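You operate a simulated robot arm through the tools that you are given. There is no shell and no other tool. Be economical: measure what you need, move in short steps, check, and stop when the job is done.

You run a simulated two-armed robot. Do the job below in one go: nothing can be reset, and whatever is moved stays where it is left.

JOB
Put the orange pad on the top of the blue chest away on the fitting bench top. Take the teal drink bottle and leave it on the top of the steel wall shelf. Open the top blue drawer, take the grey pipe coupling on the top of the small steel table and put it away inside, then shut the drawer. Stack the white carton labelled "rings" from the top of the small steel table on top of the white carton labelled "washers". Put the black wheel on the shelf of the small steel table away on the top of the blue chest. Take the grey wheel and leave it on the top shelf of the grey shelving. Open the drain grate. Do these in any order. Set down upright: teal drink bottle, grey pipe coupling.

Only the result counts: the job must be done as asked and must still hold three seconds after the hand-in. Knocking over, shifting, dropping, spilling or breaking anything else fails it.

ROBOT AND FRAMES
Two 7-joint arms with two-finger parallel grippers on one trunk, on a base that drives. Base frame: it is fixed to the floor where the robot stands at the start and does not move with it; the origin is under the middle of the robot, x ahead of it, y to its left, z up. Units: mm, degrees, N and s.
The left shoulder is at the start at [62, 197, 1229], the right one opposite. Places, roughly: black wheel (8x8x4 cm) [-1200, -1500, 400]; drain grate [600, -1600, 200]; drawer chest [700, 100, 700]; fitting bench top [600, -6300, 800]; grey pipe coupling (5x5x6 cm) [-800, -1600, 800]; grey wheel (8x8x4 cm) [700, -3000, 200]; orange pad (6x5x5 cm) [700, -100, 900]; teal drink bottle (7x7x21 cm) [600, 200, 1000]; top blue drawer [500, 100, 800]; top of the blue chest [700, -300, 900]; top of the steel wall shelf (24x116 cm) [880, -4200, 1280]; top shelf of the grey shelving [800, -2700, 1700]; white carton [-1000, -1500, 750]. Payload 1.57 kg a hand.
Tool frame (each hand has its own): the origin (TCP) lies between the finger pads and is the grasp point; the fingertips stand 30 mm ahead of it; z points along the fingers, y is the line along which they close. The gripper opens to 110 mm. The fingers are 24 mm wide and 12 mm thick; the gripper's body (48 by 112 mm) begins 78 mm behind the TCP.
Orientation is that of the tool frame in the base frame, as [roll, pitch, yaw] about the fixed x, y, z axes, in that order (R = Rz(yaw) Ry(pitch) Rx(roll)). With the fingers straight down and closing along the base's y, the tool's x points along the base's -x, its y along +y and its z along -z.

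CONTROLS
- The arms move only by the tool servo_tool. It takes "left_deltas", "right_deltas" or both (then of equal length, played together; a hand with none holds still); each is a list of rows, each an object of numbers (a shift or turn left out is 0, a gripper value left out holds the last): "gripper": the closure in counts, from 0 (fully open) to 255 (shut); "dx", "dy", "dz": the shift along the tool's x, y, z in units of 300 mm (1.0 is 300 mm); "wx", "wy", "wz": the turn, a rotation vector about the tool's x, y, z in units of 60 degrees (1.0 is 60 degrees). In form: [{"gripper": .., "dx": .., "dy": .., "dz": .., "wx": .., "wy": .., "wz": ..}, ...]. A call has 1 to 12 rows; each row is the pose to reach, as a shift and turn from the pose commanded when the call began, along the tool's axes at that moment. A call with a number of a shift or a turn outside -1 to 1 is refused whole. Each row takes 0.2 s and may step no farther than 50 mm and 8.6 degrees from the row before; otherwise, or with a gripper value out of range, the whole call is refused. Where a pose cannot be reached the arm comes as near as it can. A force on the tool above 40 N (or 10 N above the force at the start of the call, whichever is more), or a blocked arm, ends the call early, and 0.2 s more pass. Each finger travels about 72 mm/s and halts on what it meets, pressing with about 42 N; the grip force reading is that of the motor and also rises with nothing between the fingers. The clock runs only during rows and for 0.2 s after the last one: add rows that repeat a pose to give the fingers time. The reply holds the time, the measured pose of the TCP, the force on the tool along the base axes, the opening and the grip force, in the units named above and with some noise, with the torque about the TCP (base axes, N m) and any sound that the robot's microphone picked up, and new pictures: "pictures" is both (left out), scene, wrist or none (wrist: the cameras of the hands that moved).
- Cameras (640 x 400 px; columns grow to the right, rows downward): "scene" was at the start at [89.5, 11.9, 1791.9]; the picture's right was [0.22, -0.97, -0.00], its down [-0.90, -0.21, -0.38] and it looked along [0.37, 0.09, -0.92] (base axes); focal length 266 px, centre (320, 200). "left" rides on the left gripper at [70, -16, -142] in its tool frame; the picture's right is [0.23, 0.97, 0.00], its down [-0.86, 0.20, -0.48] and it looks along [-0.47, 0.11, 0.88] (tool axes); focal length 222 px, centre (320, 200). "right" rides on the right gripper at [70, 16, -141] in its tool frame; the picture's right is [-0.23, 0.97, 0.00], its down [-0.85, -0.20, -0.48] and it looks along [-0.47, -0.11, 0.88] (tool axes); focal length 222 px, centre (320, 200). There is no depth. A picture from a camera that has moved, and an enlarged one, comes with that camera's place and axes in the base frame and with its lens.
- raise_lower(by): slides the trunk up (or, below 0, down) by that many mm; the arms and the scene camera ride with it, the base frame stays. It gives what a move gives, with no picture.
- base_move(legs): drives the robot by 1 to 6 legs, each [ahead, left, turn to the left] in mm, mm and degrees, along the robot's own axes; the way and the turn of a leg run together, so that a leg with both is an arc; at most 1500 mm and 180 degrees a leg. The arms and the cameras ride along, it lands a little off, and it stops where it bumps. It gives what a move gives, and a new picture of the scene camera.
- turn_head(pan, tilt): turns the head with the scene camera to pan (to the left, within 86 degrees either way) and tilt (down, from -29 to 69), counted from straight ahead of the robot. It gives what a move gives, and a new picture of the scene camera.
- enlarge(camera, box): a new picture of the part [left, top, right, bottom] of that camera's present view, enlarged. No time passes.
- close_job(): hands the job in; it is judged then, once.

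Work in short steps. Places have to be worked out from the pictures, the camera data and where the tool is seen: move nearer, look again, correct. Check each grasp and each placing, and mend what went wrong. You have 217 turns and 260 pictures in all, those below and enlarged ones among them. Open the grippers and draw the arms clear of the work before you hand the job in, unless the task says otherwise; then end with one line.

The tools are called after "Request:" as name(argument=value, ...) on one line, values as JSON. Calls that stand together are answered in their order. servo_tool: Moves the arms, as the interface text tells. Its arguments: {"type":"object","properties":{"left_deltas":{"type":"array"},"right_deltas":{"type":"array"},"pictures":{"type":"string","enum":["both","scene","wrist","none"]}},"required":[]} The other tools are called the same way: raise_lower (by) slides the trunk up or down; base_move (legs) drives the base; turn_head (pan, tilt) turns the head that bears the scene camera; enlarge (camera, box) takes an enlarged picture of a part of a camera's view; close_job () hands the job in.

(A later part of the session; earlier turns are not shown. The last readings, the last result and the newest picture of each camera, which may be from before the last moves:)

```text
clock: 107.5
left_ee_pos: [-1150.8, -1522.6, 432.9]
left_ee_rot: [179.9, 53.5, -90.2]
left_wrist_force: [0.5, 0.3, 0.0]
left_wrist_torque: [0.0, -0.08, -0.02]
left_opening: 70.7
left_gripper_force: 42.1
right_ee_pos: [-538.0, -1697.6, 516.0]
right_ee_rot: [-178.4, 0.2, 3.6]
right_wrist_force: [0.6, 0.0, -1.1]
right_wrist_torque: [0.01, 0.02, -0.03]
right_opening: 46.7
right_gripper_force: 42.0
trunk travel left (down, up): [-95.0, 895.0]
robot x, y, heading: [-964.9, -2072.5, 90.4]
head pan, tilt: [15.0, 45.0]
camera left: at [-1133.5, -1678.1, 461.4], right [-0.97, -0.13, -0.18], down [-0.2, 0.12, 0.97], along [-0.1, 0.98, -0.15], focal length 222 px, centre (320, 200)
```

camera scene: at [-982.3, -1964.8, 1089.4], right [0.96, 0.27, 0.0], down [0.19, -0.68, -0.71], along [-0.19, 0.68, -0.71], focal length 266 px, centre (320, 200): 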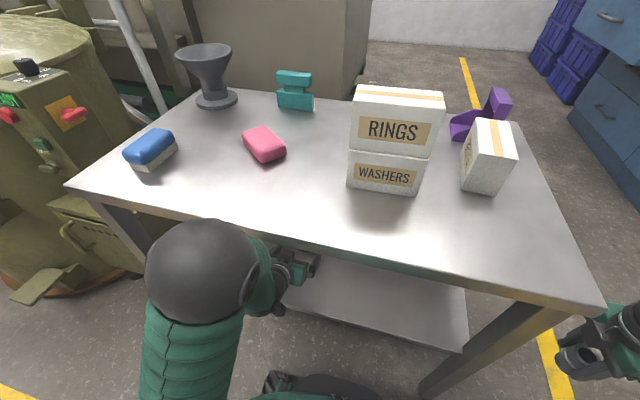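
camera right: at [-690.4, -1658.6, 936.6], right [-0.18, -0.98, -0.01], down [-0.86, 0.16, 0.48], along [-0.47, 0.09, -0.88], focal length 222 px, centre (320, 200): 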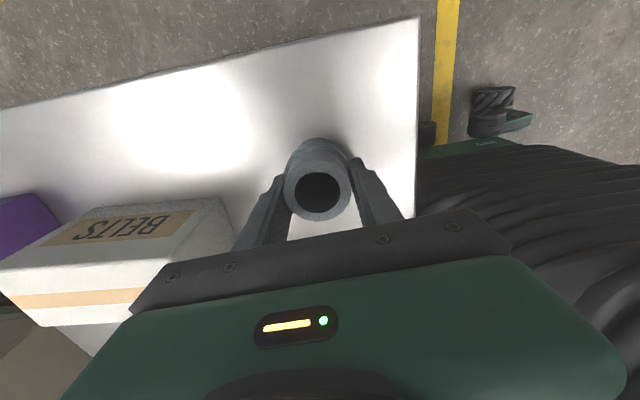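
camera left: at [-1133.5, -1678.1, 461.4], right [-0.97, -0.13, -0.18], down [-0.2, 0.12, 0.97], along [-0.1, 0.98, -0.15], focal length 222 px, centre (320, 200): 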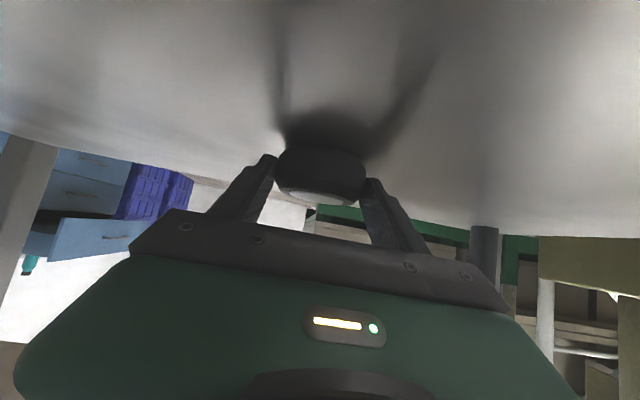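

The elbow is touching the table's top edge, so I must not push further. The grip is at 71 mm, about the wheel's full width; I ease back 20 mm and lift a little to test the hold.

Request:
servo_tool(left_deltas=[{"dx": 0.02, "dz": -0.03}, {"dx": 0.037, "dz": -0.055}, {"dx": 0.012, "dz": -0.075}, {"dx": -0.005, "dz": -0.085}], pictures="both")

```text
clock: 108.5
left_ee_pos: [-1150.2, -1526.8, 439.9]
left_ee_rot: [179.8, 53.4, -90.5]
left_wrist_force: [-0.3, 0.0, -1.5]
left_wrist_torque: [-0.03, 0.0, 0.0]
left_opening: 70.9
left_gripper_force: 41.6
right_ee_pos: [-538.1, -1689.5, 509.0]
right_ee_rot: [-179.3, 0.0, 3.6]
right_wrist_force: [0.2, -0.1, 0.6]
right_wrist_torque: [-0.02, 0.01, -0.01]
right_opening: 46.3
right_gripper_force: 42.1
trunk travel left (down, up): [-95.0, 895.0]
robot x, y, heading: [-957.3, -2071.9, 90.6]
head pan, tilt: [15.0, 45.0]
camera scene: at [-979.8, -1970.0, 1088.7], right [0.96, 0.27, 0.0], down [0.19, -0.68, -0.71], along [-0.19, 0.68, -0.7], focal length 266 px, centre (320, 200)
camera left: at [-1133.5, -1682.2, 470.0], right [-0.97, -0.13, -0.18], down [-0.2, 0.13, 0.97], along [-0.1, 0.98, -0.15], focal length 222 px, centre (320, 200)
```

scene: 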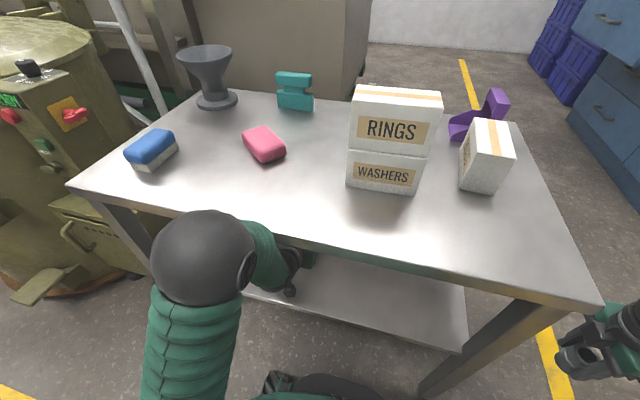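
left: 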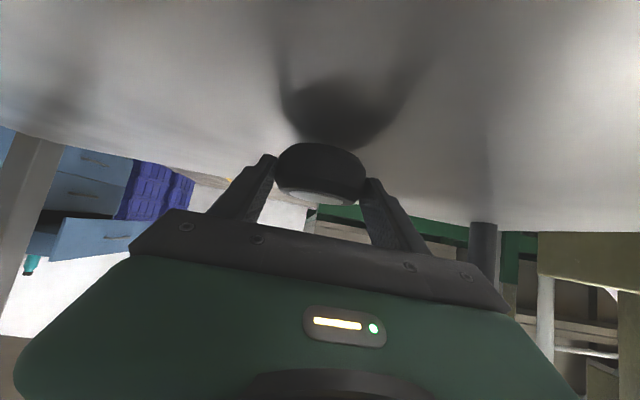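

The wheel is lifted off the shelf and the table is unmoved. Raise 15 mm and back out.

Request:
raise_lower(by=15)

Request:
base_move(legs=[[-500, 0, 0]])

Request:
servo_tool(left_deltas=[{"dx": 0}], pictures="wrist")

```text
clock: 109.1
left_ee_pos: [-1155.9, -1534.2, 451.4]
left_ee_rot: [-179.9, 52.5, -90.0]
left_wrist_force: [0.0, 0.1, -2.7]
left_wrist_torque: [-0.04, -0.02, 0.02]
left_opening: 70.8
left_gripper_force: 41.5
right_ee_pos: [-539.4, -1689.8, 525.1]
right_ee_rot: [-179.2, -0.1, 3.6]
right_wrist_force: [1.2, 0.4, -0.2]
right_wrist_torque: [-0.01, -0.01, -0.01]
right_opening: 46.5
right_gripper_force: 41.9
trunk travel left (down, up): [-110.0, 880.0]
robot x, y, heading: [-961.3, -2072.7, 90.8]
head pan, tilt: [15.0, 45.0]
```

```text
clock: 112.0
left_ee_pos: [-1148.5, -2011.1, 465.4]
left_ee_rot: [179.9, 54.5, -90.2]
left_wrist_force: [-0.2, -0.2, -1.8]
left_wrist_torque: [-0.04, -0.01, -0.02]
left_opening: 70.8
left_gripper_force: 41.4
right_ee_pos: [-532.9, -2180.9, 522.2]
right_ee_rot: [-179.6, 0.1, 3.6]
right_wrist_force: [0.5, -0.5, -0.7]
right_wrist_torque: [0.01, -0.01, 0.03]
right_opening: 46.4
right_gripper_force: 42.2
trunk travel left (down, up): [-110.0, 880.0]
robot x, y, heading: [-959.5, -2572.1, 90.5]
head pan, tilt: [15.0, 45.0]
camera scene: at [-978.5, -2459.9, 1104.5], right [0.96, 0.27, 0.0], down [0.19, -0.68, -0.71], along [-0.19, 0.68, -0.71], focal length 266 px, centre (320, 200)
```

scene: 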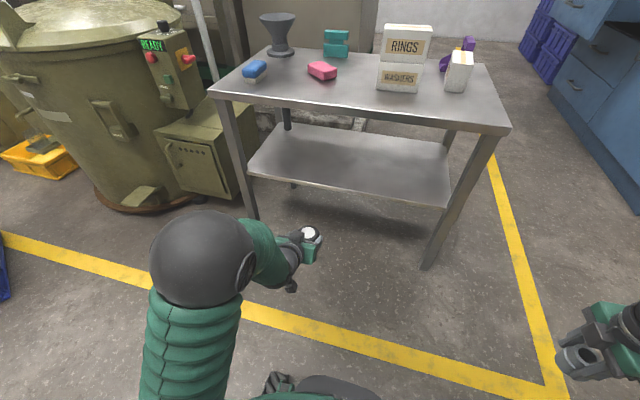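

```text
clock: 112.4
left_ee_pos: [-1147.3, -2009.8, 465.4]
left_ee_rot: [179.9, 54.6, -90.2]
left_wrist_force: [0.0, 0.2, -1.8]
left_wrist_torque: [0.02, -0.04, 0.0]
left_opening: 70.7
left_gripper_force: 42.0
right_ee_pos: [-534.3, -2181.2, 523.5]
right_ee_rot: [-179.5, 0.1, 3.6]
right_wrist_force: [0.8, 0.1, -0.5]
right_wrist_torque: [0.01, 0.0, -0.01]
right_opening: 46.5
right_gripper_force: 42.3
trunk travel left (down, up): [-110.0, 880.0]
robot x, y, heading: [-954.3, -2570.0, 90.7]
head pan, tilt: [15.0, 45.0]
camera left: at [-1130.9, -2167.7, 490.0], right [-0.97, -0.13, -0.18], down [-0.2, 0.11, 0.97], along [-0.11, 0.99, -0.13], focal length 222 px, centre (320, 200)
```

left: 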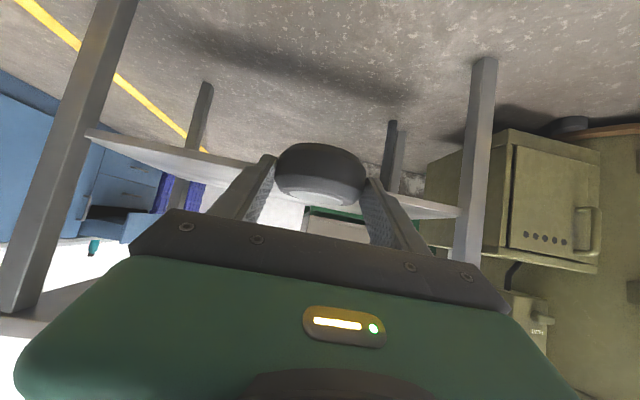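

Both parts are held. Raise the trunk and drive round to the chest: right, ahead, then turn to face it.

Request:
raise_lower(by=400)

Request:
raise_lower(by=130)

Request:
base_move(legs=[[0, -760, 0], [950, 0, 0], [950, 0, 0], [0, 0, -90.6]])

Request:
turn_head(pan=0, tilt=45)

```text
clock: 116.2
left_ee_pos: [-1148.1, -2010.3, 864.5]
left_ee_rot: [179.8, 54.6, -90.3]
left_wrist_force: [0.4, 0.5, -1.0]
left_wrist_torque: [-0.05, 0.0, 0.0]
left_opening: 71.0
left_gripper_force: 41.8
right_ee_pos: [-533.6, -2180.2, 922.6]
right_ee_rot: [-179.5, 0.2, 3.5]
right_wrist_force: [0.3, 0.0, -0.6]
right_wrist_torque: [0.0, 0.0, 0.04]
right_opening: 46.5
right_gripper_force: 42.4
trunk travel left (down, up): [-510.0, 480.0]
robot x, y, heading: [-955.8, -2565.8, 90.5]
head pan, tilt: [15.0, 45.0]
```

```text
clock: 117.8
left_ee_pos: [-1147.7, -2011.4, 994.8]
left_ee_rot: [180.0, 54.6, -90.2]
left_wrist_force: [-0.7, -0.6, -1.3]
left_wrist_torque: [-0.02, -0.01, -0.02]
left_opening: 70.8
left_gripper_force: 41.9
right_ee_pos: [-533.8, -2181.4, 1053.0]
right_ee_rot: [-179.5, 0.1, 3.6]
right_wrist_force: [-1.0, 0.2, 0.1]
right_wrist_torque: [0.0, -0.02, 0.02]
right_opening: 46.5
right_gripper_force: 42.1
trunk travel left (down, up): [-640.0, 350.0]
robot x, y, heading: [-959.1, -2569.6, 90.4]
head pan, tilt: [15.0, 45.0]
```

```text
clock: 134.9
left_ee_pos: [338.5, -440.6, 995.4]
left_ee_rot: [180.0, 54.6, -179.1]
left_wrist_force: [-1.0, 0.5, -1.1]
left_wrist_torque: [0.01, 0.04, -0.04]
left_opening: 70.8
left_gripper_force: 42.1
right_ee_pos: [179.5, -1057.7, 1053.0]
right_ee_rot: [-179.5, 0.0, -85.3]
right_wrist_force: [-0.2, 0.3, -0.7]
right_wrist_torque: [0.04, -0.05, -0.07]
right_opening: 46.1
right_gripper_force: 41.3
trunk travel left (down, up): [-640.0, 350.0]
robot x, y, heading: [-216.9, -637.1, 1.9]
head pan, tilt: [15.0, 45.0]
camera scene: at [-104.9, -618.9, 1634.4], right [0.29, -0.96, 0.0], down [-0.68, -0.2, -0.71], along [0.68, 0.2, -0.71], focal length 266 px, centre (320, 200)
```

scene: 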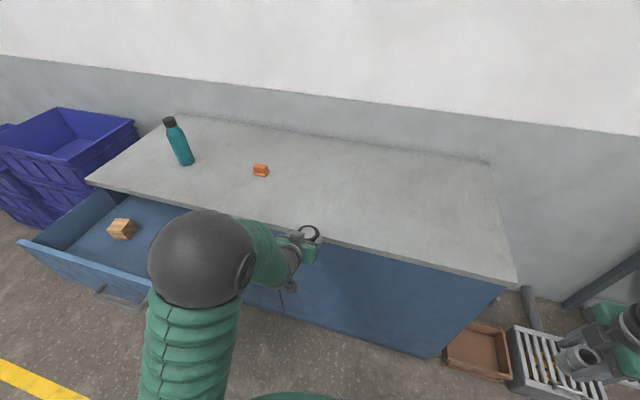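

```text
clock: 135.6
left_ee_pos: [338.4, -441.1, 995.0]
left_ee_rot: [179.9, 54.6, -179.1]
left_wrist_force: [0.0, 0.5, -1.4]
left_wrist_torque: [-0.02, 0.03, 0.04]
left_opening: 71.0
left_gripper_force: 41.8
right_ee_pos: [179.5, -1057.2, 1052.6]
right_ee_rot: [-179.5, 0.2, -85.4]
right_wrist_force: [0.2, 0.0, -0.5]
right_wrist_torque: [0.0, 0.01, 0.04]
right_opening: 46.2
right_gripper_force: 42.2
trunk travel left (down, up): [-640.0, 350.0]
robot x, y, heading: [-216.8, -640.8, 1.6]
head pan, tilt: [0.0, 45.0]
camera scene: at [-101.6, -640.1, 1634.4], right [0.03, -1.0, 0.0], down [-0.71, -0.02, -0.71], along [0.71, 0.02, -0.71], focal length 266 px, centre (320, 200)
```

scene: 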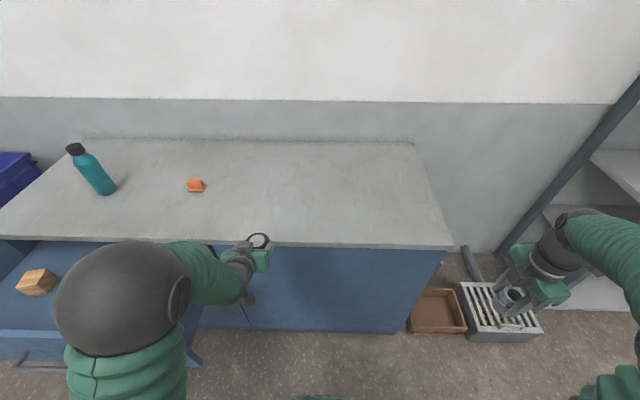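

Drive 180 mm ahead so the wheel is over the chest top, then lower it.

Request:
base_move(legs=[[185, 0, -1.5]])

Request:
servo_tool(left_deltas=[{"dx": 0.0815, "dz": 0.058}, {"dx": 0.122, "dz": 0.087}], pictures="wrist")

```text
clock: 137.2
left_ee_pos: [523.8, -449.5, 996.4]
left_ee_rot: [179.9, 54.8, 179.5]
left_wrist_force: [0.6, -0.2, -2.2]
left_wrist_torque: [0.01, 0.08, -0.03]
left_opening: 70.8
left_gripper_force: 41.9
right_ee_pos: [350.1, -1064.2, 1055.4]
right_ee_rot: [-179.3, 0.0, -86.7]
right_wrist_force: [0.0, -0.2, 0.1]
right_wrist_torque: [0.03, -0.01, 0.0]
right_opening: 46.5
right_gripper_force: 42.0
trunk travel left (down, up): [-640.0, 350.0]
robot x, y, heading: [-35.2, -638.8, 0.4]
head pan, tilt: [0.0, 45.0]
camera scene: at [78.0, -639.5, 1634.7], right [0.0, -1.0, 0.0], down [-0.71, 0.0, -0.71], along [0.71, 0.0, -0.71], focal length 266 px, centre (320, 200)
```

scene: 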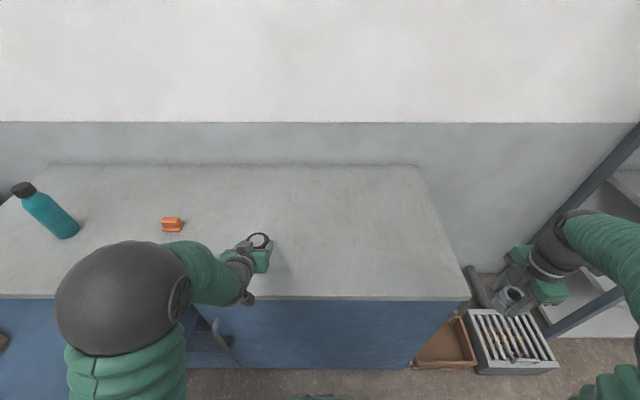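

```text
clock: 137.8
left_ee_pos: [525.1, -450.6, 954.4]
left_ee_rot: [179.9, 55.0, 179.5]
left_wrist_force: [-0.9, -0.7, 8.2]
left_wrist_torque: [-0.02, 0.2, 0.0]
left_opening: 70.6
left_gripper_force: 42.5
right_ee_pos: [349.7, -1064.5, 1055.0]
right_ee_rot: [-179.3, 0.0, -86.8]
right_wrist_force: [0.0, -0.4, -0.1]
right_wrist_torque: [0.0, 0.0, -0.02]
right_opening: 46.5
right_gripper_force: 41.9
trunk travel left (down, up): [-640.0, 350.0]
robot x, y, heading: [-31.5, -637.8, 0.4]
head pan, tilt: [0.0, 45.0]
camera left: at [371.1, -466.1, 978.0], right [-0.12, 0.97, -0.19], down [0.1, 0.2, 0.97], along [0.99, 0.1, -0.12], focal length 222 px, centre (320, 200)
```

left: 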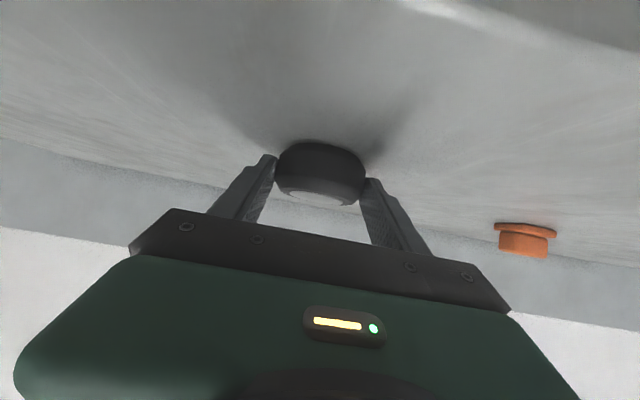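

Contact (≈10 N): the chest top is near z 920. Release and withdraw along the fingers.

Request:
servo_tool(left_deltas=[{"gripper": 120}, {"gripper": 0}, {"gripper": 0}, {"dz": -0.1}, {"dz": -0.25}, {"dz": -0.4}, {"dz": -0.4, "dx": -0.1}], pictures="both")

```text
clock: 139.4
left_ee_pos: [463.7, -450.2, 1051.3]
left_ee_rot: [179.9, 54.6, 179.5]
left_wrist_force: [0.3, 0.2, -0.3]
left_wrist_torque: [-0.05, 0.01, -0.02]
left_opening: 110.1
left_gripper_force: 0.0
left hand out of reach, approached as far as the arm can: row 5, 6, 7
right_ee_pos: [351.2, -1064.8, 1053.8]
right_ee_rot: [-179.3, 0.1, -86.6]
right_wrist_force: [-0.1, 0.3, -1.2]
right_wrist_torque: [0.01, -0.01, -0.01]
right_opening: 46.3
right_gripper_force: 41.7
trunk travel left (down, up): [-640.0, 350.0]
robot x, y, heading: [-35.3, -636.8, 0.6]
head pan, tilt: [0.0, 45.0]
camera scene: at [78.8, -639.8, 1634.6], right [0.0, -1.0, 0.0], down [-0.71, 0.0, -0.71], along [0.71, 0.0, -0.71], focal length 266 px, centre (320, 200)
camera left: at [310.3, -465.9, 1077.0], right [-0.12, 0.97, -0.18], down [0.11, 0.2, 0.97], along [0.99, 0.1, -0.13], focal length 222 px, centre (320, 200)
```

scene: 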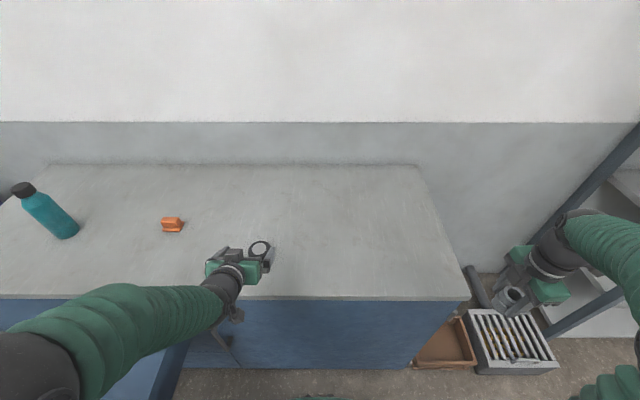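
left: 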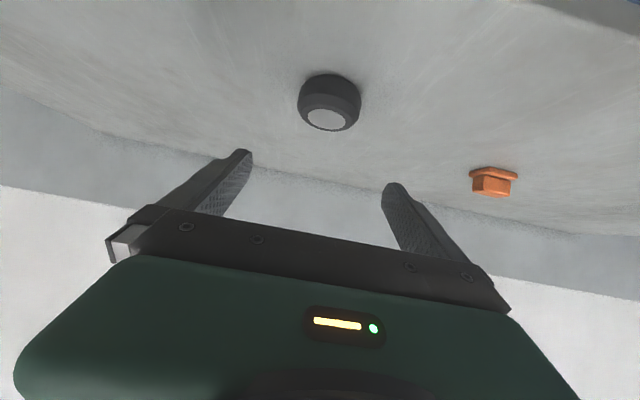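

Wheel is down. Back off and go to the drawer; then bring the coupling hand in over it.

Request:
base_move(legs=[[-300, 0, 0], [0, 850, -0.5]])

Request:
servo_tool(right_deltas=[{"dx": -0.15}, {"dx": -0.3}, {"dx": -0.45}, {"dx": -0.6}, {"dx": -0.7}], pictures="both")

```text
clock: 145.4
left_ee_pos: [174.2, 347.4, 1052.2]
left_ee_rot: [179.6, 54.6, 176.8]
left_wrist_force: [-0.6, 0.5, 1.3]
left_wrist_torque: [0.01, 0.0, 0.03]
left_opening: 110.2
left_gripper_force: 0.0
right_ee_pos: [35.3, -261.0, 1053.2]
right_ee_rot: [-179.5, 0.2, -89.1]
right_wrist_force: [-0.9, 0.2, -0.9]
right_wrist_torque: [0.02, -0.01, -0.02]
right_opening: 46.7
right_gripper_force: 42.1
trunk travel left (down, up): [-640.0, 350.0]
robot x, y, heading: [-333.7, 181.6, -2.0]
head pan, tilt: [0.0, 45.0]
camera scene: at [-218.2, 172.2, 1634.5], right [-0.04, -1.0, 0.0], down [-0.71, 0.03, -0.71], along [0.71, -0.02, -0.71], focal length 266 px, centre (320, 200)
```

scene: 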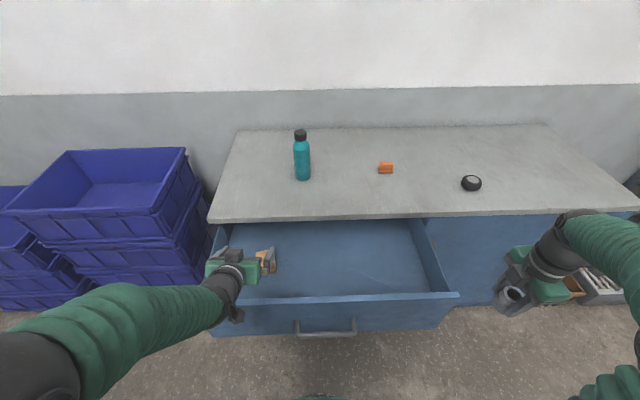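

```text
clock: 146.7
left_ee_pos: [174.0, 352.8, 1051.9]
left_ee_rot: [-179.9, 54.5, 177.2]
left_wrist_force: [-0.5, 0.6, -0.1]
left_wrist_torque: [0.0, 0.03, -0.04]
left_opening: 109.9
left_gripper_force: 0.2
right_ee_pos: [32.0, -43.2, 1050.9]
right_ee_rot: [-179.3, -0.1, -89.0]
right_wrist_force: [0.1, 1.3, -0.8]
right_wrist_torque: [-0.04, 0.0, 0.01]
right_opening: 46.2
right_gripper_force: 42.2
trunk travel left (down, up): [-640.0, 350.0]
robot x, y, heading: [-333.0, 185.5, -1.9]
head pan, tilt: [0.0, 45.0]
camera scene: at [-218.1, 180.4, 1634.5], right [-0.04, -1.0, 0.0], down [-0.71, 0.03, -0.71], along [0.71, -0.03, -0.71], focal length 266 px, centre (320, 200)
camera right: at [13.8, -113.2, 1191.6], right [-0.98, 0.21, -0.01], down [0.18, 0.86, 0.48], along [0.11, 0.47, -0.88], focal length 222 px, centre (320, 200)
```

scene: 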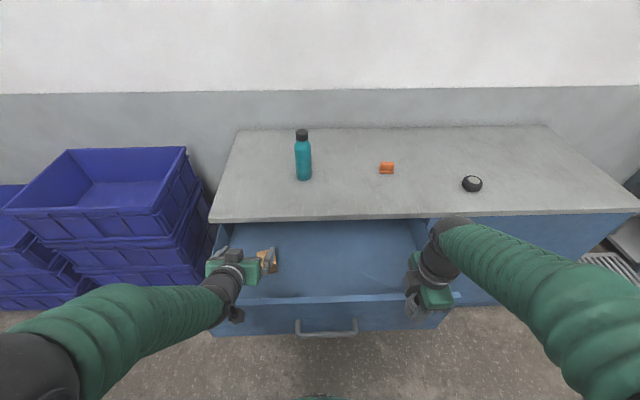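
right: 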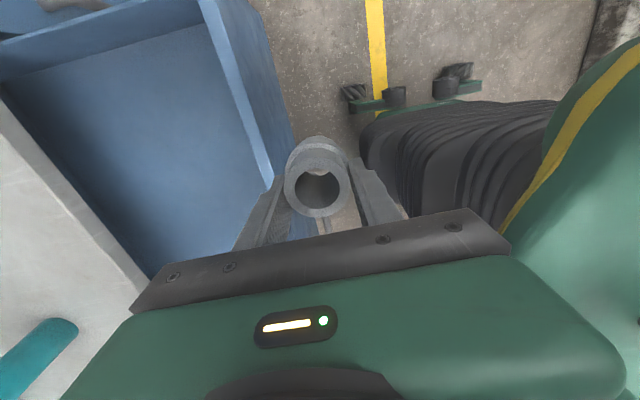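

Drawer front is at x≈125, rim ≈887, floor ≈720. Drive 90 ahead and bring the coupling to [262,30] at height.

Request:
base_move(legs=[[85, 0, 1.9]])

Request:
servo_tool(right_deltas=[{"dx": -0.05, "dy": -0.1}, {"dx": -0.1, "dy": -0.2}, {"dx": -0.16, "dy": -0.3}, {"dx": -0.2, "dy": -0.4}, {"dx": -0.23, "dy": -0.49}], pictures="both")

```text
clock: 147.7
left_ee_pos: [251.2, 366.9, 1053.0]
left_ee_rot: [179.9, 54.8, 179.1]
left_wrist_force: [0.8, 0.0, 0.5]
left_wrist_torque: [0.01, -0.01, -0.01]
left_opening: 110.2
left_gripper_force: 0.1
right_ee_pos: [121.2, -34.1, 1052.2]
right_ee_rot: [-179.2, -0.1, -87.0]
right_wrist_force: [-0.5, -0.5, -0.4]
right_wrist_torque: [0.0, 0.0, 0.04]
right_opening: 46.4
right_gripper_force: 41.7
trunk travel left (down, up): [-640.0, 350.0]
robot x, y, heading: [-247.5, 180.1, 0.0]
head pan, tilt: [0.0, 45.0]
camera scene: at [-138.4, 180.2, 1634.9], right [0.0, -1.0, 0.0], down [-0.71, 0.0, -0.71], along [0.71, 0.0, -0.71], focal length 266 px, centre (320, 200)
```

scene: 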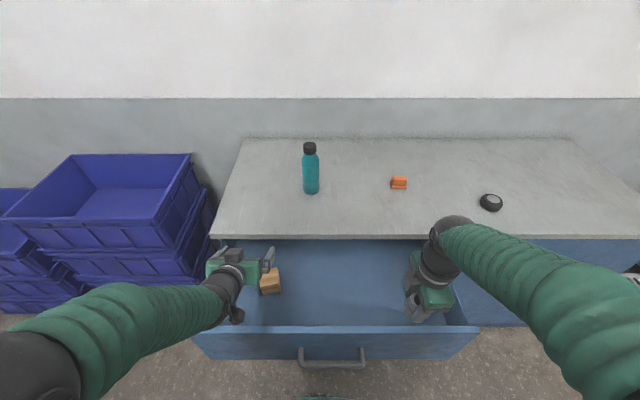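

```text
clock: 148.9
left_ee_pos: [253.6, 368.1, 1049.2]
left_ee_rot: [-180.0, 54.6, 179.0]
left_wrist_force: [0.1, -0.6, -0.8]
left_wrist_torque: [0.01, 0.01, -0.03]
left_opening: 110.0
left_gripper_force: 0.1
right_ee_pos: [269.2, 42.4, 1052.1]
right_ee_rot: [-179.5, 0.0, -87.0]
right_wrist_force: [0.8, -0.9, -0.1]
right_wrist_torque: [-0.01, 0.01, 0.03]
right_opening: 46.6
right_gripper_force: 42.0
trunk travel left (down, up): [-640.0, 350.0]
robot x, y, heading: [-248.3, 180.4, -0.1]
head pan, tilt: [0.0, 45.0]
camera scene: at [-131.2, 181.2, 1634.3], right [0.0, -1.0, 0.0], down [-0.71, 0.0, -0.7], along [0.7, 0.0, -0.71], focal length 266 px, centre (320, 200)
camera right: at [253.9, -27.5, 1193.0], right [-0.98, 0.18, -0.01], down [0.15, 0.86, 0.48], along [0.09, 0.47, -0.88], focal length 222 px, centre (320, 200)
```

scene: 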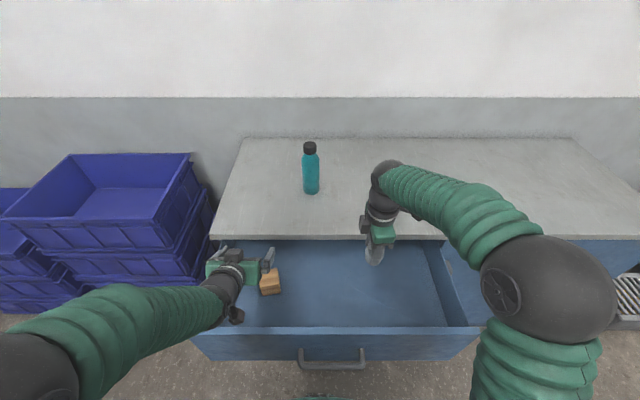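
right: 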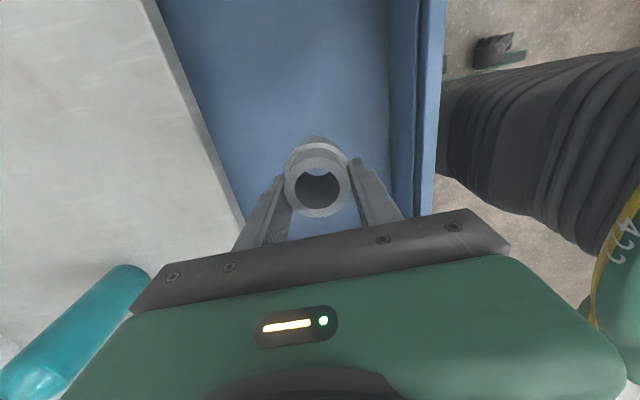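

Well placed between chest edge and drawer front. Descend to z≈780.

Request:
servo_tool(right_deltas=[{"dz": 0.15}, {"dz": 0.3}, {"dz": 0.45}, {"dz": 0.6}, {"dz": 0.75}, {"dz": 0.88}], pictures="both")

```text
clock: 150.3
left_ee_pos: [249.9, 367.7, 1052.6]
left_ee_rot: [-179.8, 54.8, 179.2]
left_wrist_force: [-0.3, 0.5, 0.2]
left_wrist_torque: [-0.04, 0.02, -0.03]
left_opening: 110.1
left_gripper_force: 0.1
right_ee_pos: [268.6, 43.9, 792.7]
right_ee_rot: [-178.9, 0.0, -87.1]
right_wrist_force: [1.3, -1.4, 25.0]
right_wrist_torque: [-0.37, 0.37, 0.07]
right_opening: 46.3
right_gripper_force: 41.8
trunk travel left (down, up): [-640.0, 350.0]
robot x, y, heading: [-248.2, 177.9, -0.2]
head pan, tilt: [0.0, 45.0]
camera scene: at [-137.3, 182.3, 1635.7], right [0.0, -1.0, 0.0], down [-0.71, 0.0, -0.71], along [0.71, 0.0, -0.71], focal length 266 px, centre (320, 200)
camera right: at [252.2, -26.4, 932.0], right [-0.98, 0.18, -0.02], down [0.14, 0.86, 0.48], along [0.1, 0.47, -0.88], focal length 222 px, centre (320, 200)
```

scene: 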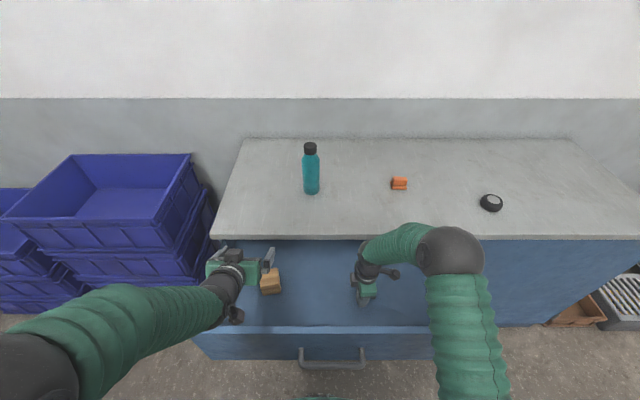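
right: 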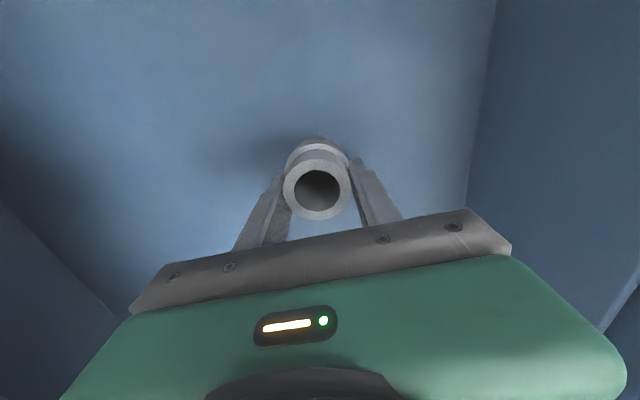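

Contact (25 N): the coupling is on the drawer floor (~750). Ease 4 mm, release and rise.

Request:
servo_tool(right_deltas=[{"dz": -0.02}, {"dz": -0.02, "gripper": 170}, {"dz": -0.02, "gripper": 100}, {"dz": -0.02, "gripper": 40}, {"dz": -0.02}, {"dz": -0.15}, {"dz": -0.3}, {"dz": -0.45}, {"dz": -0.6}, {"dz": -0.75}, {"dz": -0.85}], pictures="both")

```text
clock: 152.7
left_ee_pos: [252.4, 367.9, 1051.9]
left_ee_rot: [-180.0, 54.6, 179.1]
left_wrist_force: [0.1, -0.6, -0.2]
left_wrist_torque: [0.02, -0.01, 0.04]
left_opening: 110.0
left_gripper_force: 0.0
right_ee_pos: [266.0, 42.7, 1043.2]
right_ee_rot: [-179.4, 0.1, -87.0]
right_wrist_force: [0.2, 0.6, 0.6]
right_wrist_torque: [0.01, 0.0, -0.01]
right_opening: 92.4
right_gripper_force: 0.1
trunk travel left (down, up): [-640.0, 350.0]
robot x, y, heading: [-247.0, 178.0, -0.1]
head pan, tilt: [0.0, 45.0]
camera scene: at [-133.4, 181.1, 1634.4], right [0.0, -1.0, 0.0], down [-0.71, 0.0, -0.71], along [0.71, 0.0, -0.71], focal length 266 px, centre (320, 200)
camera right: at [250.4, -27.3, 1183.1], right [-0.98, 0.18, -0.01], down [0.15, 0.86, 0.48], along [0.09, 0.47, -0.88], focal length 222 px, centre (320, 200)
```

scene: 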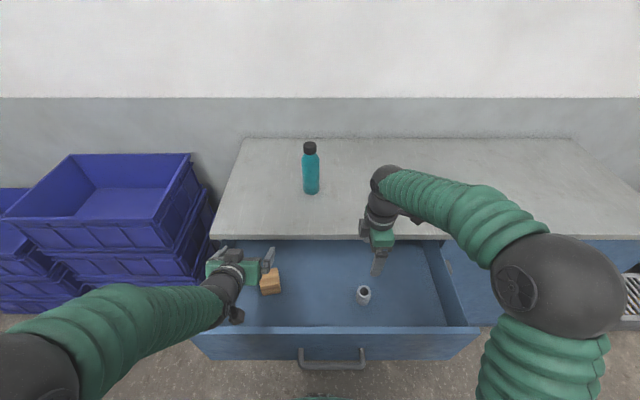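
right: 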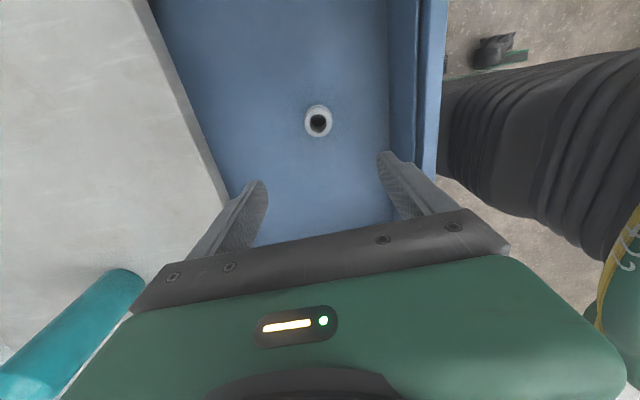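

The coupling stands upright in the drawer. To shut it I'll push with the closed left hand: back off, retract the right hand, centre on the drawer and lower.

Request:
base_move(legs=[[-260, 0, 0], [0, -205, 0]])

Request:
servo_tool(right_deltas=[{"dy": 0.15}, {"dy": 0.3}, {"dy": 0.45}, {"dy": 0.55}, {"dy": 0.55}], left_deltas=[{"gripper": 255}, {"gripper": 255}, {"gripper": 255}, {"gripper": 255}, {"gripper": 255}], pictures="none")

Request:
raise_lower(by=-225)

Request:
servo_tool(left_deltas=[{"dx": 0}], pictures="both")

```text
clock: 155.8
left_ee_pos: [-10.1, 174.6, 1050.7]
left_ee_rot: [-179.7, 54.6, 179.2]
left_wrist_force: [-0.4, 0.2, 0.6]
left_wrist_torque: [-0.07, 0.0, -0.01]
left_opening: 110.2
left_gripper_force: 0.0
right_ee_pos: [2.3, -149.9, 1041.9]
right_ee_rot: [-179.4, -0.2, -87.2]
right_wrist_force: [0.2, 0.0, -0.6]
right_wrist_torque: [-0.04, 0.0, 0.02]
right_opening: 92.6
right_gripper_force: 0.1
trunk travel left (down, up): [-640.0, 350.0]
robot x, y, heading: [-510.5, -14.0, -0.5]
head pan, tilt: [0.0, 45.0]
camera scene: at [-395.0, -7.8, 1634.4], right [0.0, -1.0, 0.0], down [-0.71, 0.0, -0.71], along [0.71, -0.01, -0.71], focal length 266 px, centre (320, 200)
```

scene: 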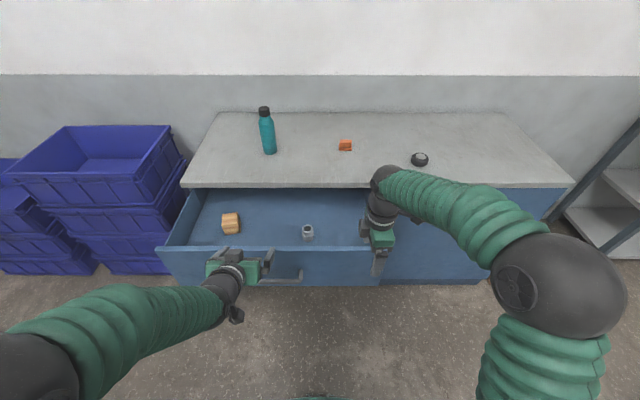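

```text
clock: 157.0
left_ee_pos: [-10.2, 171.0, 1051.4]
left_ee_rot: [179.9, 54.5, 179.0]
left_wrist_force: [-0.2, -0.1, 0.3]
left_wrist_torque: [0.0, 0.02, 0.0]
left_opening: 0.1
left_gripper_force: 20.8
right_ee_pos: [-165.4, -161.9, 1041.0]
right_ee_rot: [-179.4, 0.2, -87.2]
right_wrist_force: [0.8, -0.1, 0.3]
right_wrist_torque: [0.03, 0.04, 0.02]
right_opening: 92.7
right_gripper_force: 0.1
trunk travel left (down, up): [-640.0, 350.0]
robot x, y, heading: [-505.9, -16.5, -0.4]
head pan, tilt: [0.0, 45.0]
```

```text
clock: 159.3
left_ee_pos: [-11.2, 170.8, 826.1]
left_ee_rot: [-180.0, 54.7, 178.9]
left_wrist_force: [-0.3, 0.4, 0.0]
left_wrist_torque: [0.01, 0.04, 0.01]
left_opening: 0.1
left_gripper_force: 21.5
right_ee_pos: [-165.1, -162.2, 817.0]
right_ee_rot: [-179.3, 0.0, -87.2]
right_wrist_force: [0.4, 0.7, -0.5]
right_wrist_torque: [0.02, -0.04, 0.0]
right_opening: 92.6
right_gripper_force: 0.1
trunk travel left (down, up): [-415.0, 575.0]
robot x, y, heading: [-510.3, -11.0, -0.4]
head pan, tilt: [0.0, 45.0]
```

```text
clock: 159.8
left_ee_pos: [-11.0, 172.3, 827.0]
left_ee_rot: [-179.9, 54.8, 178.9]
left_wrist_force: [-0.2, 0.1, 0.0]
left_wrist_torque: [-0.04, 0.0, 0.0]
left_opening: 0.0
left_gripper_force: 21.3
right_ee_pos: [-165.0, -161.3, 817.6]
right_ee_rot: [-179.4, -0.1, -87.2]
right_wrist_force: [-0.5, -0.4, 0.9]
right_wrist_torque: [0.02, -0.03, 0.02]
right_opening: 92.7
right_gripper_force: 0.0
trunk travel left (down, up): [-415.0, 575.0]
robot x, y, heading: [-511.5, -14.7, -0.5]
head pan, tilt: [0.0, 45.0]
camera scene: at [-396.9, -13.9, 1409.5], right [0.0, -1.0, 0.0], down [-0.71, 0.0, -0.71], along [0.71, 0.0, -0.71], focal length 266 px, centre (320, 200)
camera left: at [-165.2, 157.1, 851.7], right [-0.11, 0.98, -0.19], down [0.11, 0.2, 0.97], along [0.99, 0.09, -0.13], focal length 222 px, centre (320, 200)
```

scene: 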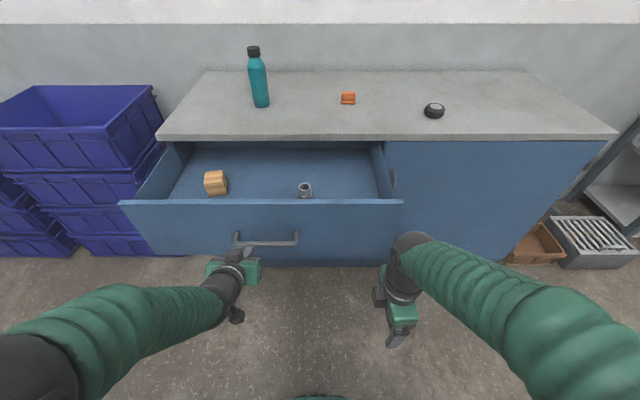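
left: 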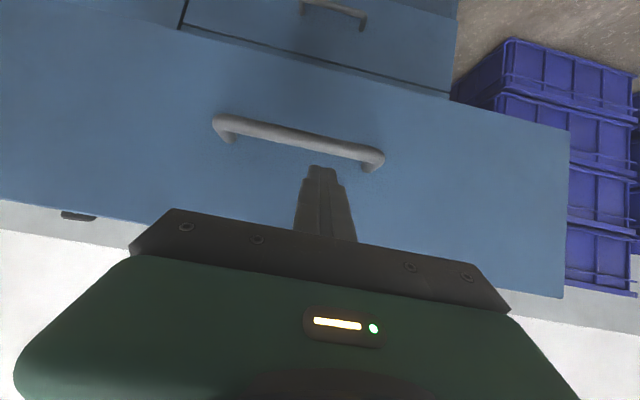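

The closed fingers point at the panel just above the handle. Drive 380 mm to push the drawer most of the way.

Request:
base_move(legs=[[380, 0, 0.4]])

```text
clock: 162.2
left_ee_pos: [370.0, 179.9, 826.1]
left_ee_rot: [-180.0, 54.6, 179.9]
left_wrist_force: [0.2, -0.2, -0.5]
left_wrist_torque: [-0.02, 0.0, 0.01]
left_opening: 0.1
left_gripper_force: 22.0
right_ee_pos: [221.3, -156.0, 817.0]
right_ee_rot: [-179.3, 0.1, -86.3]
right_wrist_force: [0.1, -0.8, -0.1]
right_wrist_torque: [0.0, -0.01, -0.02]
right_opening: 92.8
right_gripper_force: 0.1
trunk travel left (down, up): [-415.0, 575.0]
robot x, y, heading: [-128.0, -10.6, 0.5]
head pan, tilt: [0.0, 45.0]
camera scene: at [-12.4, -11.2, 1409.4], right [0.01, -1.0, 0.0], down [-0.71, -0.01, -0.71], along [0.71, 0.01, -0.71], focal length 266 px, centre (320, 200)
```

scene: 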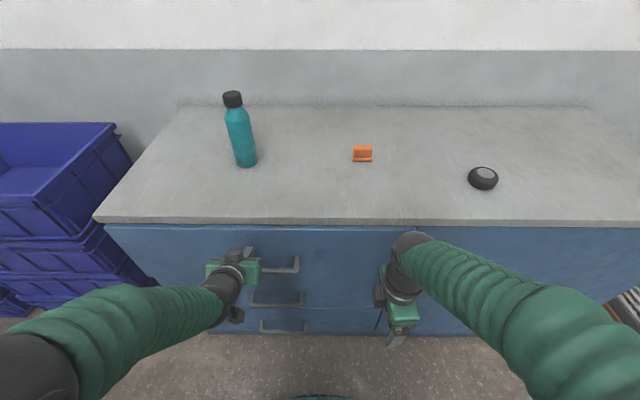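

Nearly shut. Push a further 45 mm (it will stop when it meets resistance).

Request:
base_move(legs=[[45, 0, 0]])

Request:
servo_tool(left_deltas=[{"dx": 0}], pictures="wrist")

```text
clock: 163.1
left_ee_pos: [388.7, 180.8, 819.6]
left_ee_rot: [179.9, 53.1, 179.8]
left_wrist_force: [-23.0, 0.0, 6.7]
left_wrist_torque: [-0.07, 0.0, -0.04]
left_opening: 0.2
left_gripper_force: 21.4
right_ee_pos: [249.6, -154.1, 818.7]
right_ee_rot: [-179.1, 0.0, -86.2]
right_wrist_force: [-0.8, -0.2, -0.2]
right_wrist_torque: [-0.03, 0.01, -0.02]
right_opening: 92.6
right_gripper_force: 0.2
trunk travel left (down, up): [-415.0, 575.0]
robot x, y, heading: [-97.3, -12.0, 0.6]
head pan, tilt: [0.0, 45.0]
stopped in leg 1: the force on the tool passed its limit at 162 N (the readings are from after the stop); the commanded pose is now the measured one
camera scene: at [13.0, -11.4, 1409.9], right [0.01, -1.0, 0.0], down [-0.7, -0.01, -0.71], along [0.71, 0.01, -0.71], focal length 266 px, centre (320, 200)
```

scene: 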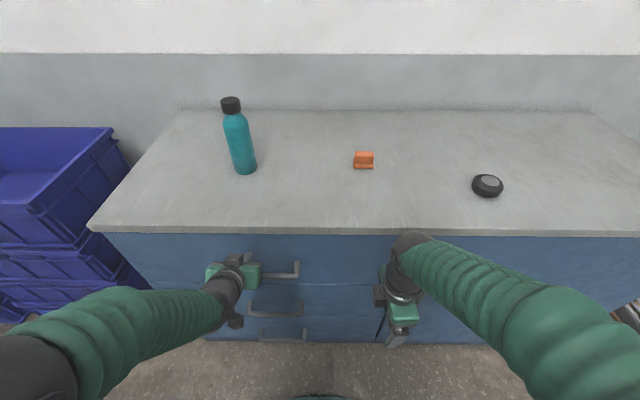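

```text
clock: 163.5
left_ee_pos: [389.3, 180.7, 819.3]
left_ee_rot: [-180.0, 53.1, 179.7]
left_wrist_force: [-30.4, -0.6, -0.1]
left_wrist_torque: [0.06, 0.21, -0.03]
left_opening: 0.0
left_gripper_force: 21.2
right_ee_pos: [249.6, -155.8, 818.0]
right_ee_rot: [-179.1, 0.1, -86.2]
right_wrist_force: [0.4, 0.2, 0.2]
right_wrist_torque: [0.02, 0.01, 0.04]
right_opening: 92.7
right_gripper_force: 0.2
trunk travel left (down, up): [-415.0, 575.0]
robot x, y, heading: [-95.4, -12.1, 1.0]
head pan, tilt: [0.0, 45.0]
camera left: at [235.1, 163.8, 848.9], right [-0.13, 0.97, -0.18], down [0.13, 0.2, 0.97], along [0.98, 0.11, -0.15], focal length 222 px, centre (320, 200)
```

left: 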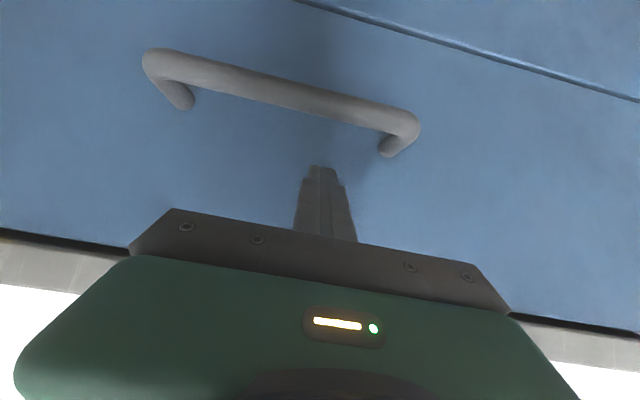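

Drawer is shut (firm stop). Back off, raise the trunk and zoom at the pad and bottle.

Request:
base_move(legs=[[-120, 0, 0]])

Request:
raise_lower(by=235)

Request:
turn_head(pan=0, tilt=40)

Request:
enlarge(camera="scene", box=[200, 100, 440, 250])

```text
clock: 164.7
left_ee_pos: [272.3, 180.4, 818.5]
left_ee_rot: [179.9, 53.2, 179.9]
left_wrist_force: [-0.4, -0.4, -0.1]
left_wrist_torque: [0.01, -0.03, 0.0]
left_opening: 0.2
left_gripper_force: 21.3
right_ee_pos: [132.8, -157.0, 817.0]
right_ee_rot: [-179.4, 0.1, -86.1]
right_wrist_force: [-0.2, 0.2, -0.5]
right_wrist_torque: [0.02, -0.02, 0.0]
right_opening: 92.6
right_gripper_force: 0.0
trunk travel left (down, up): [-415.0, 575.0]
robot x, y, heading: [-212.1, -10.0, 0.9]
head pan, tilt: [0.0, 45.0]
camera scene: at [-102.0, -11.6, 1409.5], right [0.01, -1.0, 0.0], down [-0.71, -0.01, -0.71], along [0.71, 0.01, -0.71], focal length 266 px, centre (320, 200)
```

scene: 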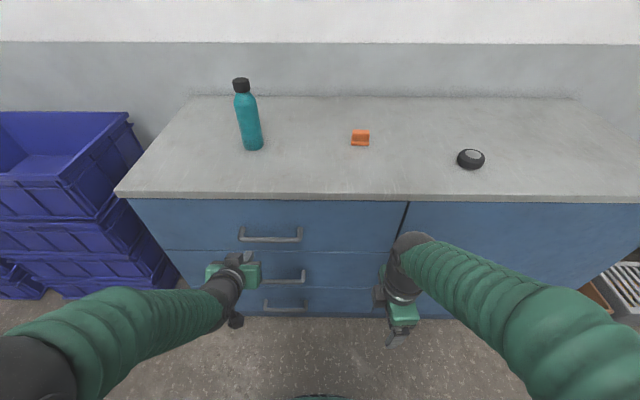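

```text
clock: 167.2
left_ee_pos: [273.0, 179.9, 1055.2]
left_ee_rot: [180.0, 53.2, 179.8]
left_wrist_force: [0.2, -0.3, 0.5]
left_wrist_torque: [0.01, 0.0, 0.01]
left_opening: 0.0
left_gripper_force: 21.4
right_ee_pos: [132.3, -154.3, 1052.1]
right_ee_rot: [-179.4, 0.1, -86.1]
right_wrist_force: [0.2, -0.2, -0.6]
right_wrist_torque: [-0.01, -0.04, -0.02]
right_opening: 92.7
right_gripper_force: 0.1
trunk travel left (down, up): [-650.0, 340.0]
robot x, y, heading: [-214.4, -10.3, 0.7]
head pan, tilt: [0.0, 45.0]
```

```text
clock: 167.8
left_ee_pos: [272.7, 180.7, 1053.7]
left_ee_rot: [-179.9, 53.2, 179.8]
left_wrist_force: [0.0, -0.2, -0.5]
left_wrist_torque: [-0.01, -0.01, 0.01]
left_opening: 0.0
left_gripper_force: 21.3
right_ee_pos: [134.2, -155.2, 1052.7]
right_ee_rot: [-179.5, 0.1, -86.1]
right_wrist_force: [-0.4, -0.4, 0.8]
right_wrist_torque: [-0.03, 0.02, 0.02]
right_opening: 92.6
right_gripper_force: 0.0
trunk travel left (down, up): [-650.0, 340.0]
robot x, y, heading: [-214.6, -15.1, 0.7]
head pan, tilt: [0.0, 40.0]
camera scene: at [-97.4, -11.7, 1651.7], right [0.01, -1.0, 0.0], down [-0.64, -0.01, -0.76], along [0.76, 0.01, -0.64], focal length 266 px, centre (320, 200)
```

scene: 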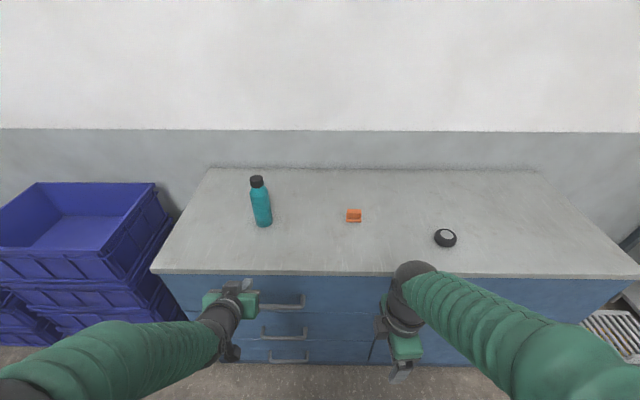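

```text
2.67 times, centred on (320, 175) of scene
camera zoom: at [-97.4, -11.7, 1651.7], right [0.01, -1.0, 0.0], down [-0.64, -0.01, -0.76], along [0.76, 0.01, -0.64], focal length 709 px, centre (320, 267)
```

zoom: 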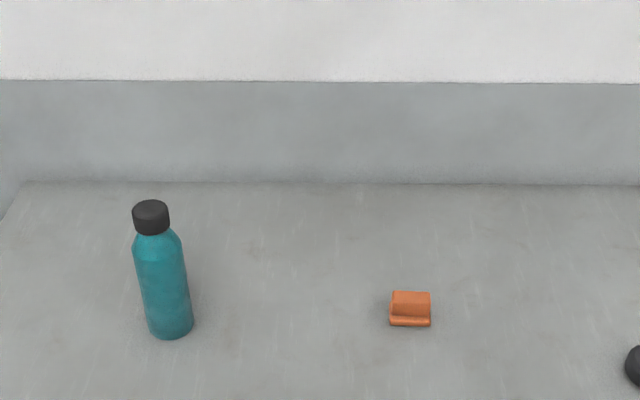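

Bottle axis ≈[640,216]; pad ≈[650,−134], 60 mm wide along y. Rotate the right gripper to close along y and open the left.

Request:
servo_tool(right_deltas=[{"wz": 0.14, "gripper": 0}, {"wz": 0.28}, {"wz": 0.42}, {"wz": 0.56}, {"wz": 0.7}, {"wz": 0.84}, {"wz": 0.98}], left_deltas=[{"gripper": 0}, {"gripper": 0}, {"gripper": 0}, {"gripper": 0}, {"gripper": 0}, {"gripper": 0}, {"gripper": 0}], pictures="none")

Request:
servo_tool(right_deltas=[{"wz": 0.14}, {"wz": 0.28}, {"wz": 0.42}, {"wz": 0.57}], pictures="none")

Request:
base_move(legs=[[200, 0, -0.7]])

```text
clock: 169.4
left_ee_pos: [273.0, 179.5, 1055.8]
left_ee_rot: [180.0, 53.3, 179.9]
left_wrist_force: [-0.8, -0.1, -0.5]
left_wrist_torque: [0.02, 0.0, 0.01]
left_opening: 110.0
left_gripper_force: 0.1
right_ee_pos: [134.0, -156.8, 1051.6]
right_ee_rot: [-179.7, 0.7, -145.1]
right_wrist_force: [0.0, -0.7, -0.6]
right_wrist_torque: [-0.01, 0.03, -0.04]
right_opening: 110.0
right_gripper_force: 0.0
trunk travel left (down, up): [-650.0, 340.0]
robot x, y, heading: [-213.0, -12.4, 0.9]
head pan, tilt: [0.0, 40.0]
```

```text
refused: row 4 steps farther than a row can; nothing moved
```

```text
clock: 171.0
left_ee_pos: [472.2, 177.6, 1055.8]
left_ee_rot: [179.9, 53.5, 179.4]
left_wrist_force: [0.4, -0.5, -0.3]
left_wrist_torque: [-0.04, -0.01, -0.01]
left_opening: 110.0
left_gripper_force: 0.1
right_ee_pos: [327.9, -157.4, 1052.7]
right_ee_rot: [-179.7, 0.6, -145.5]
right_wrist_force: [-0.5, 0.2, -0.2]
right_wrist_torque: [-0.03, 0.0, 0.02]
right_opening: 110.0
right_gripper_force: 0.1
trunk travel left (down, up): [-650.0, 340.0]
robot x, y, heading: [-18.7, -11.6, -0.1]
head pan, tilt: [0.0, 40.0]
camera scene: at [96.8, -11.3, 1652.1], right [0.0, -1.0, 0.0], down [-0.64, 0.0, -0.77], along [0.77, 0.0, -0.64], focal length 266 px, centre (320, 200)
```

scene: 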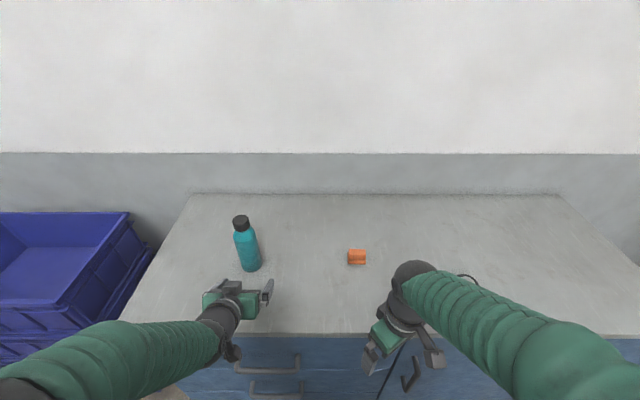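

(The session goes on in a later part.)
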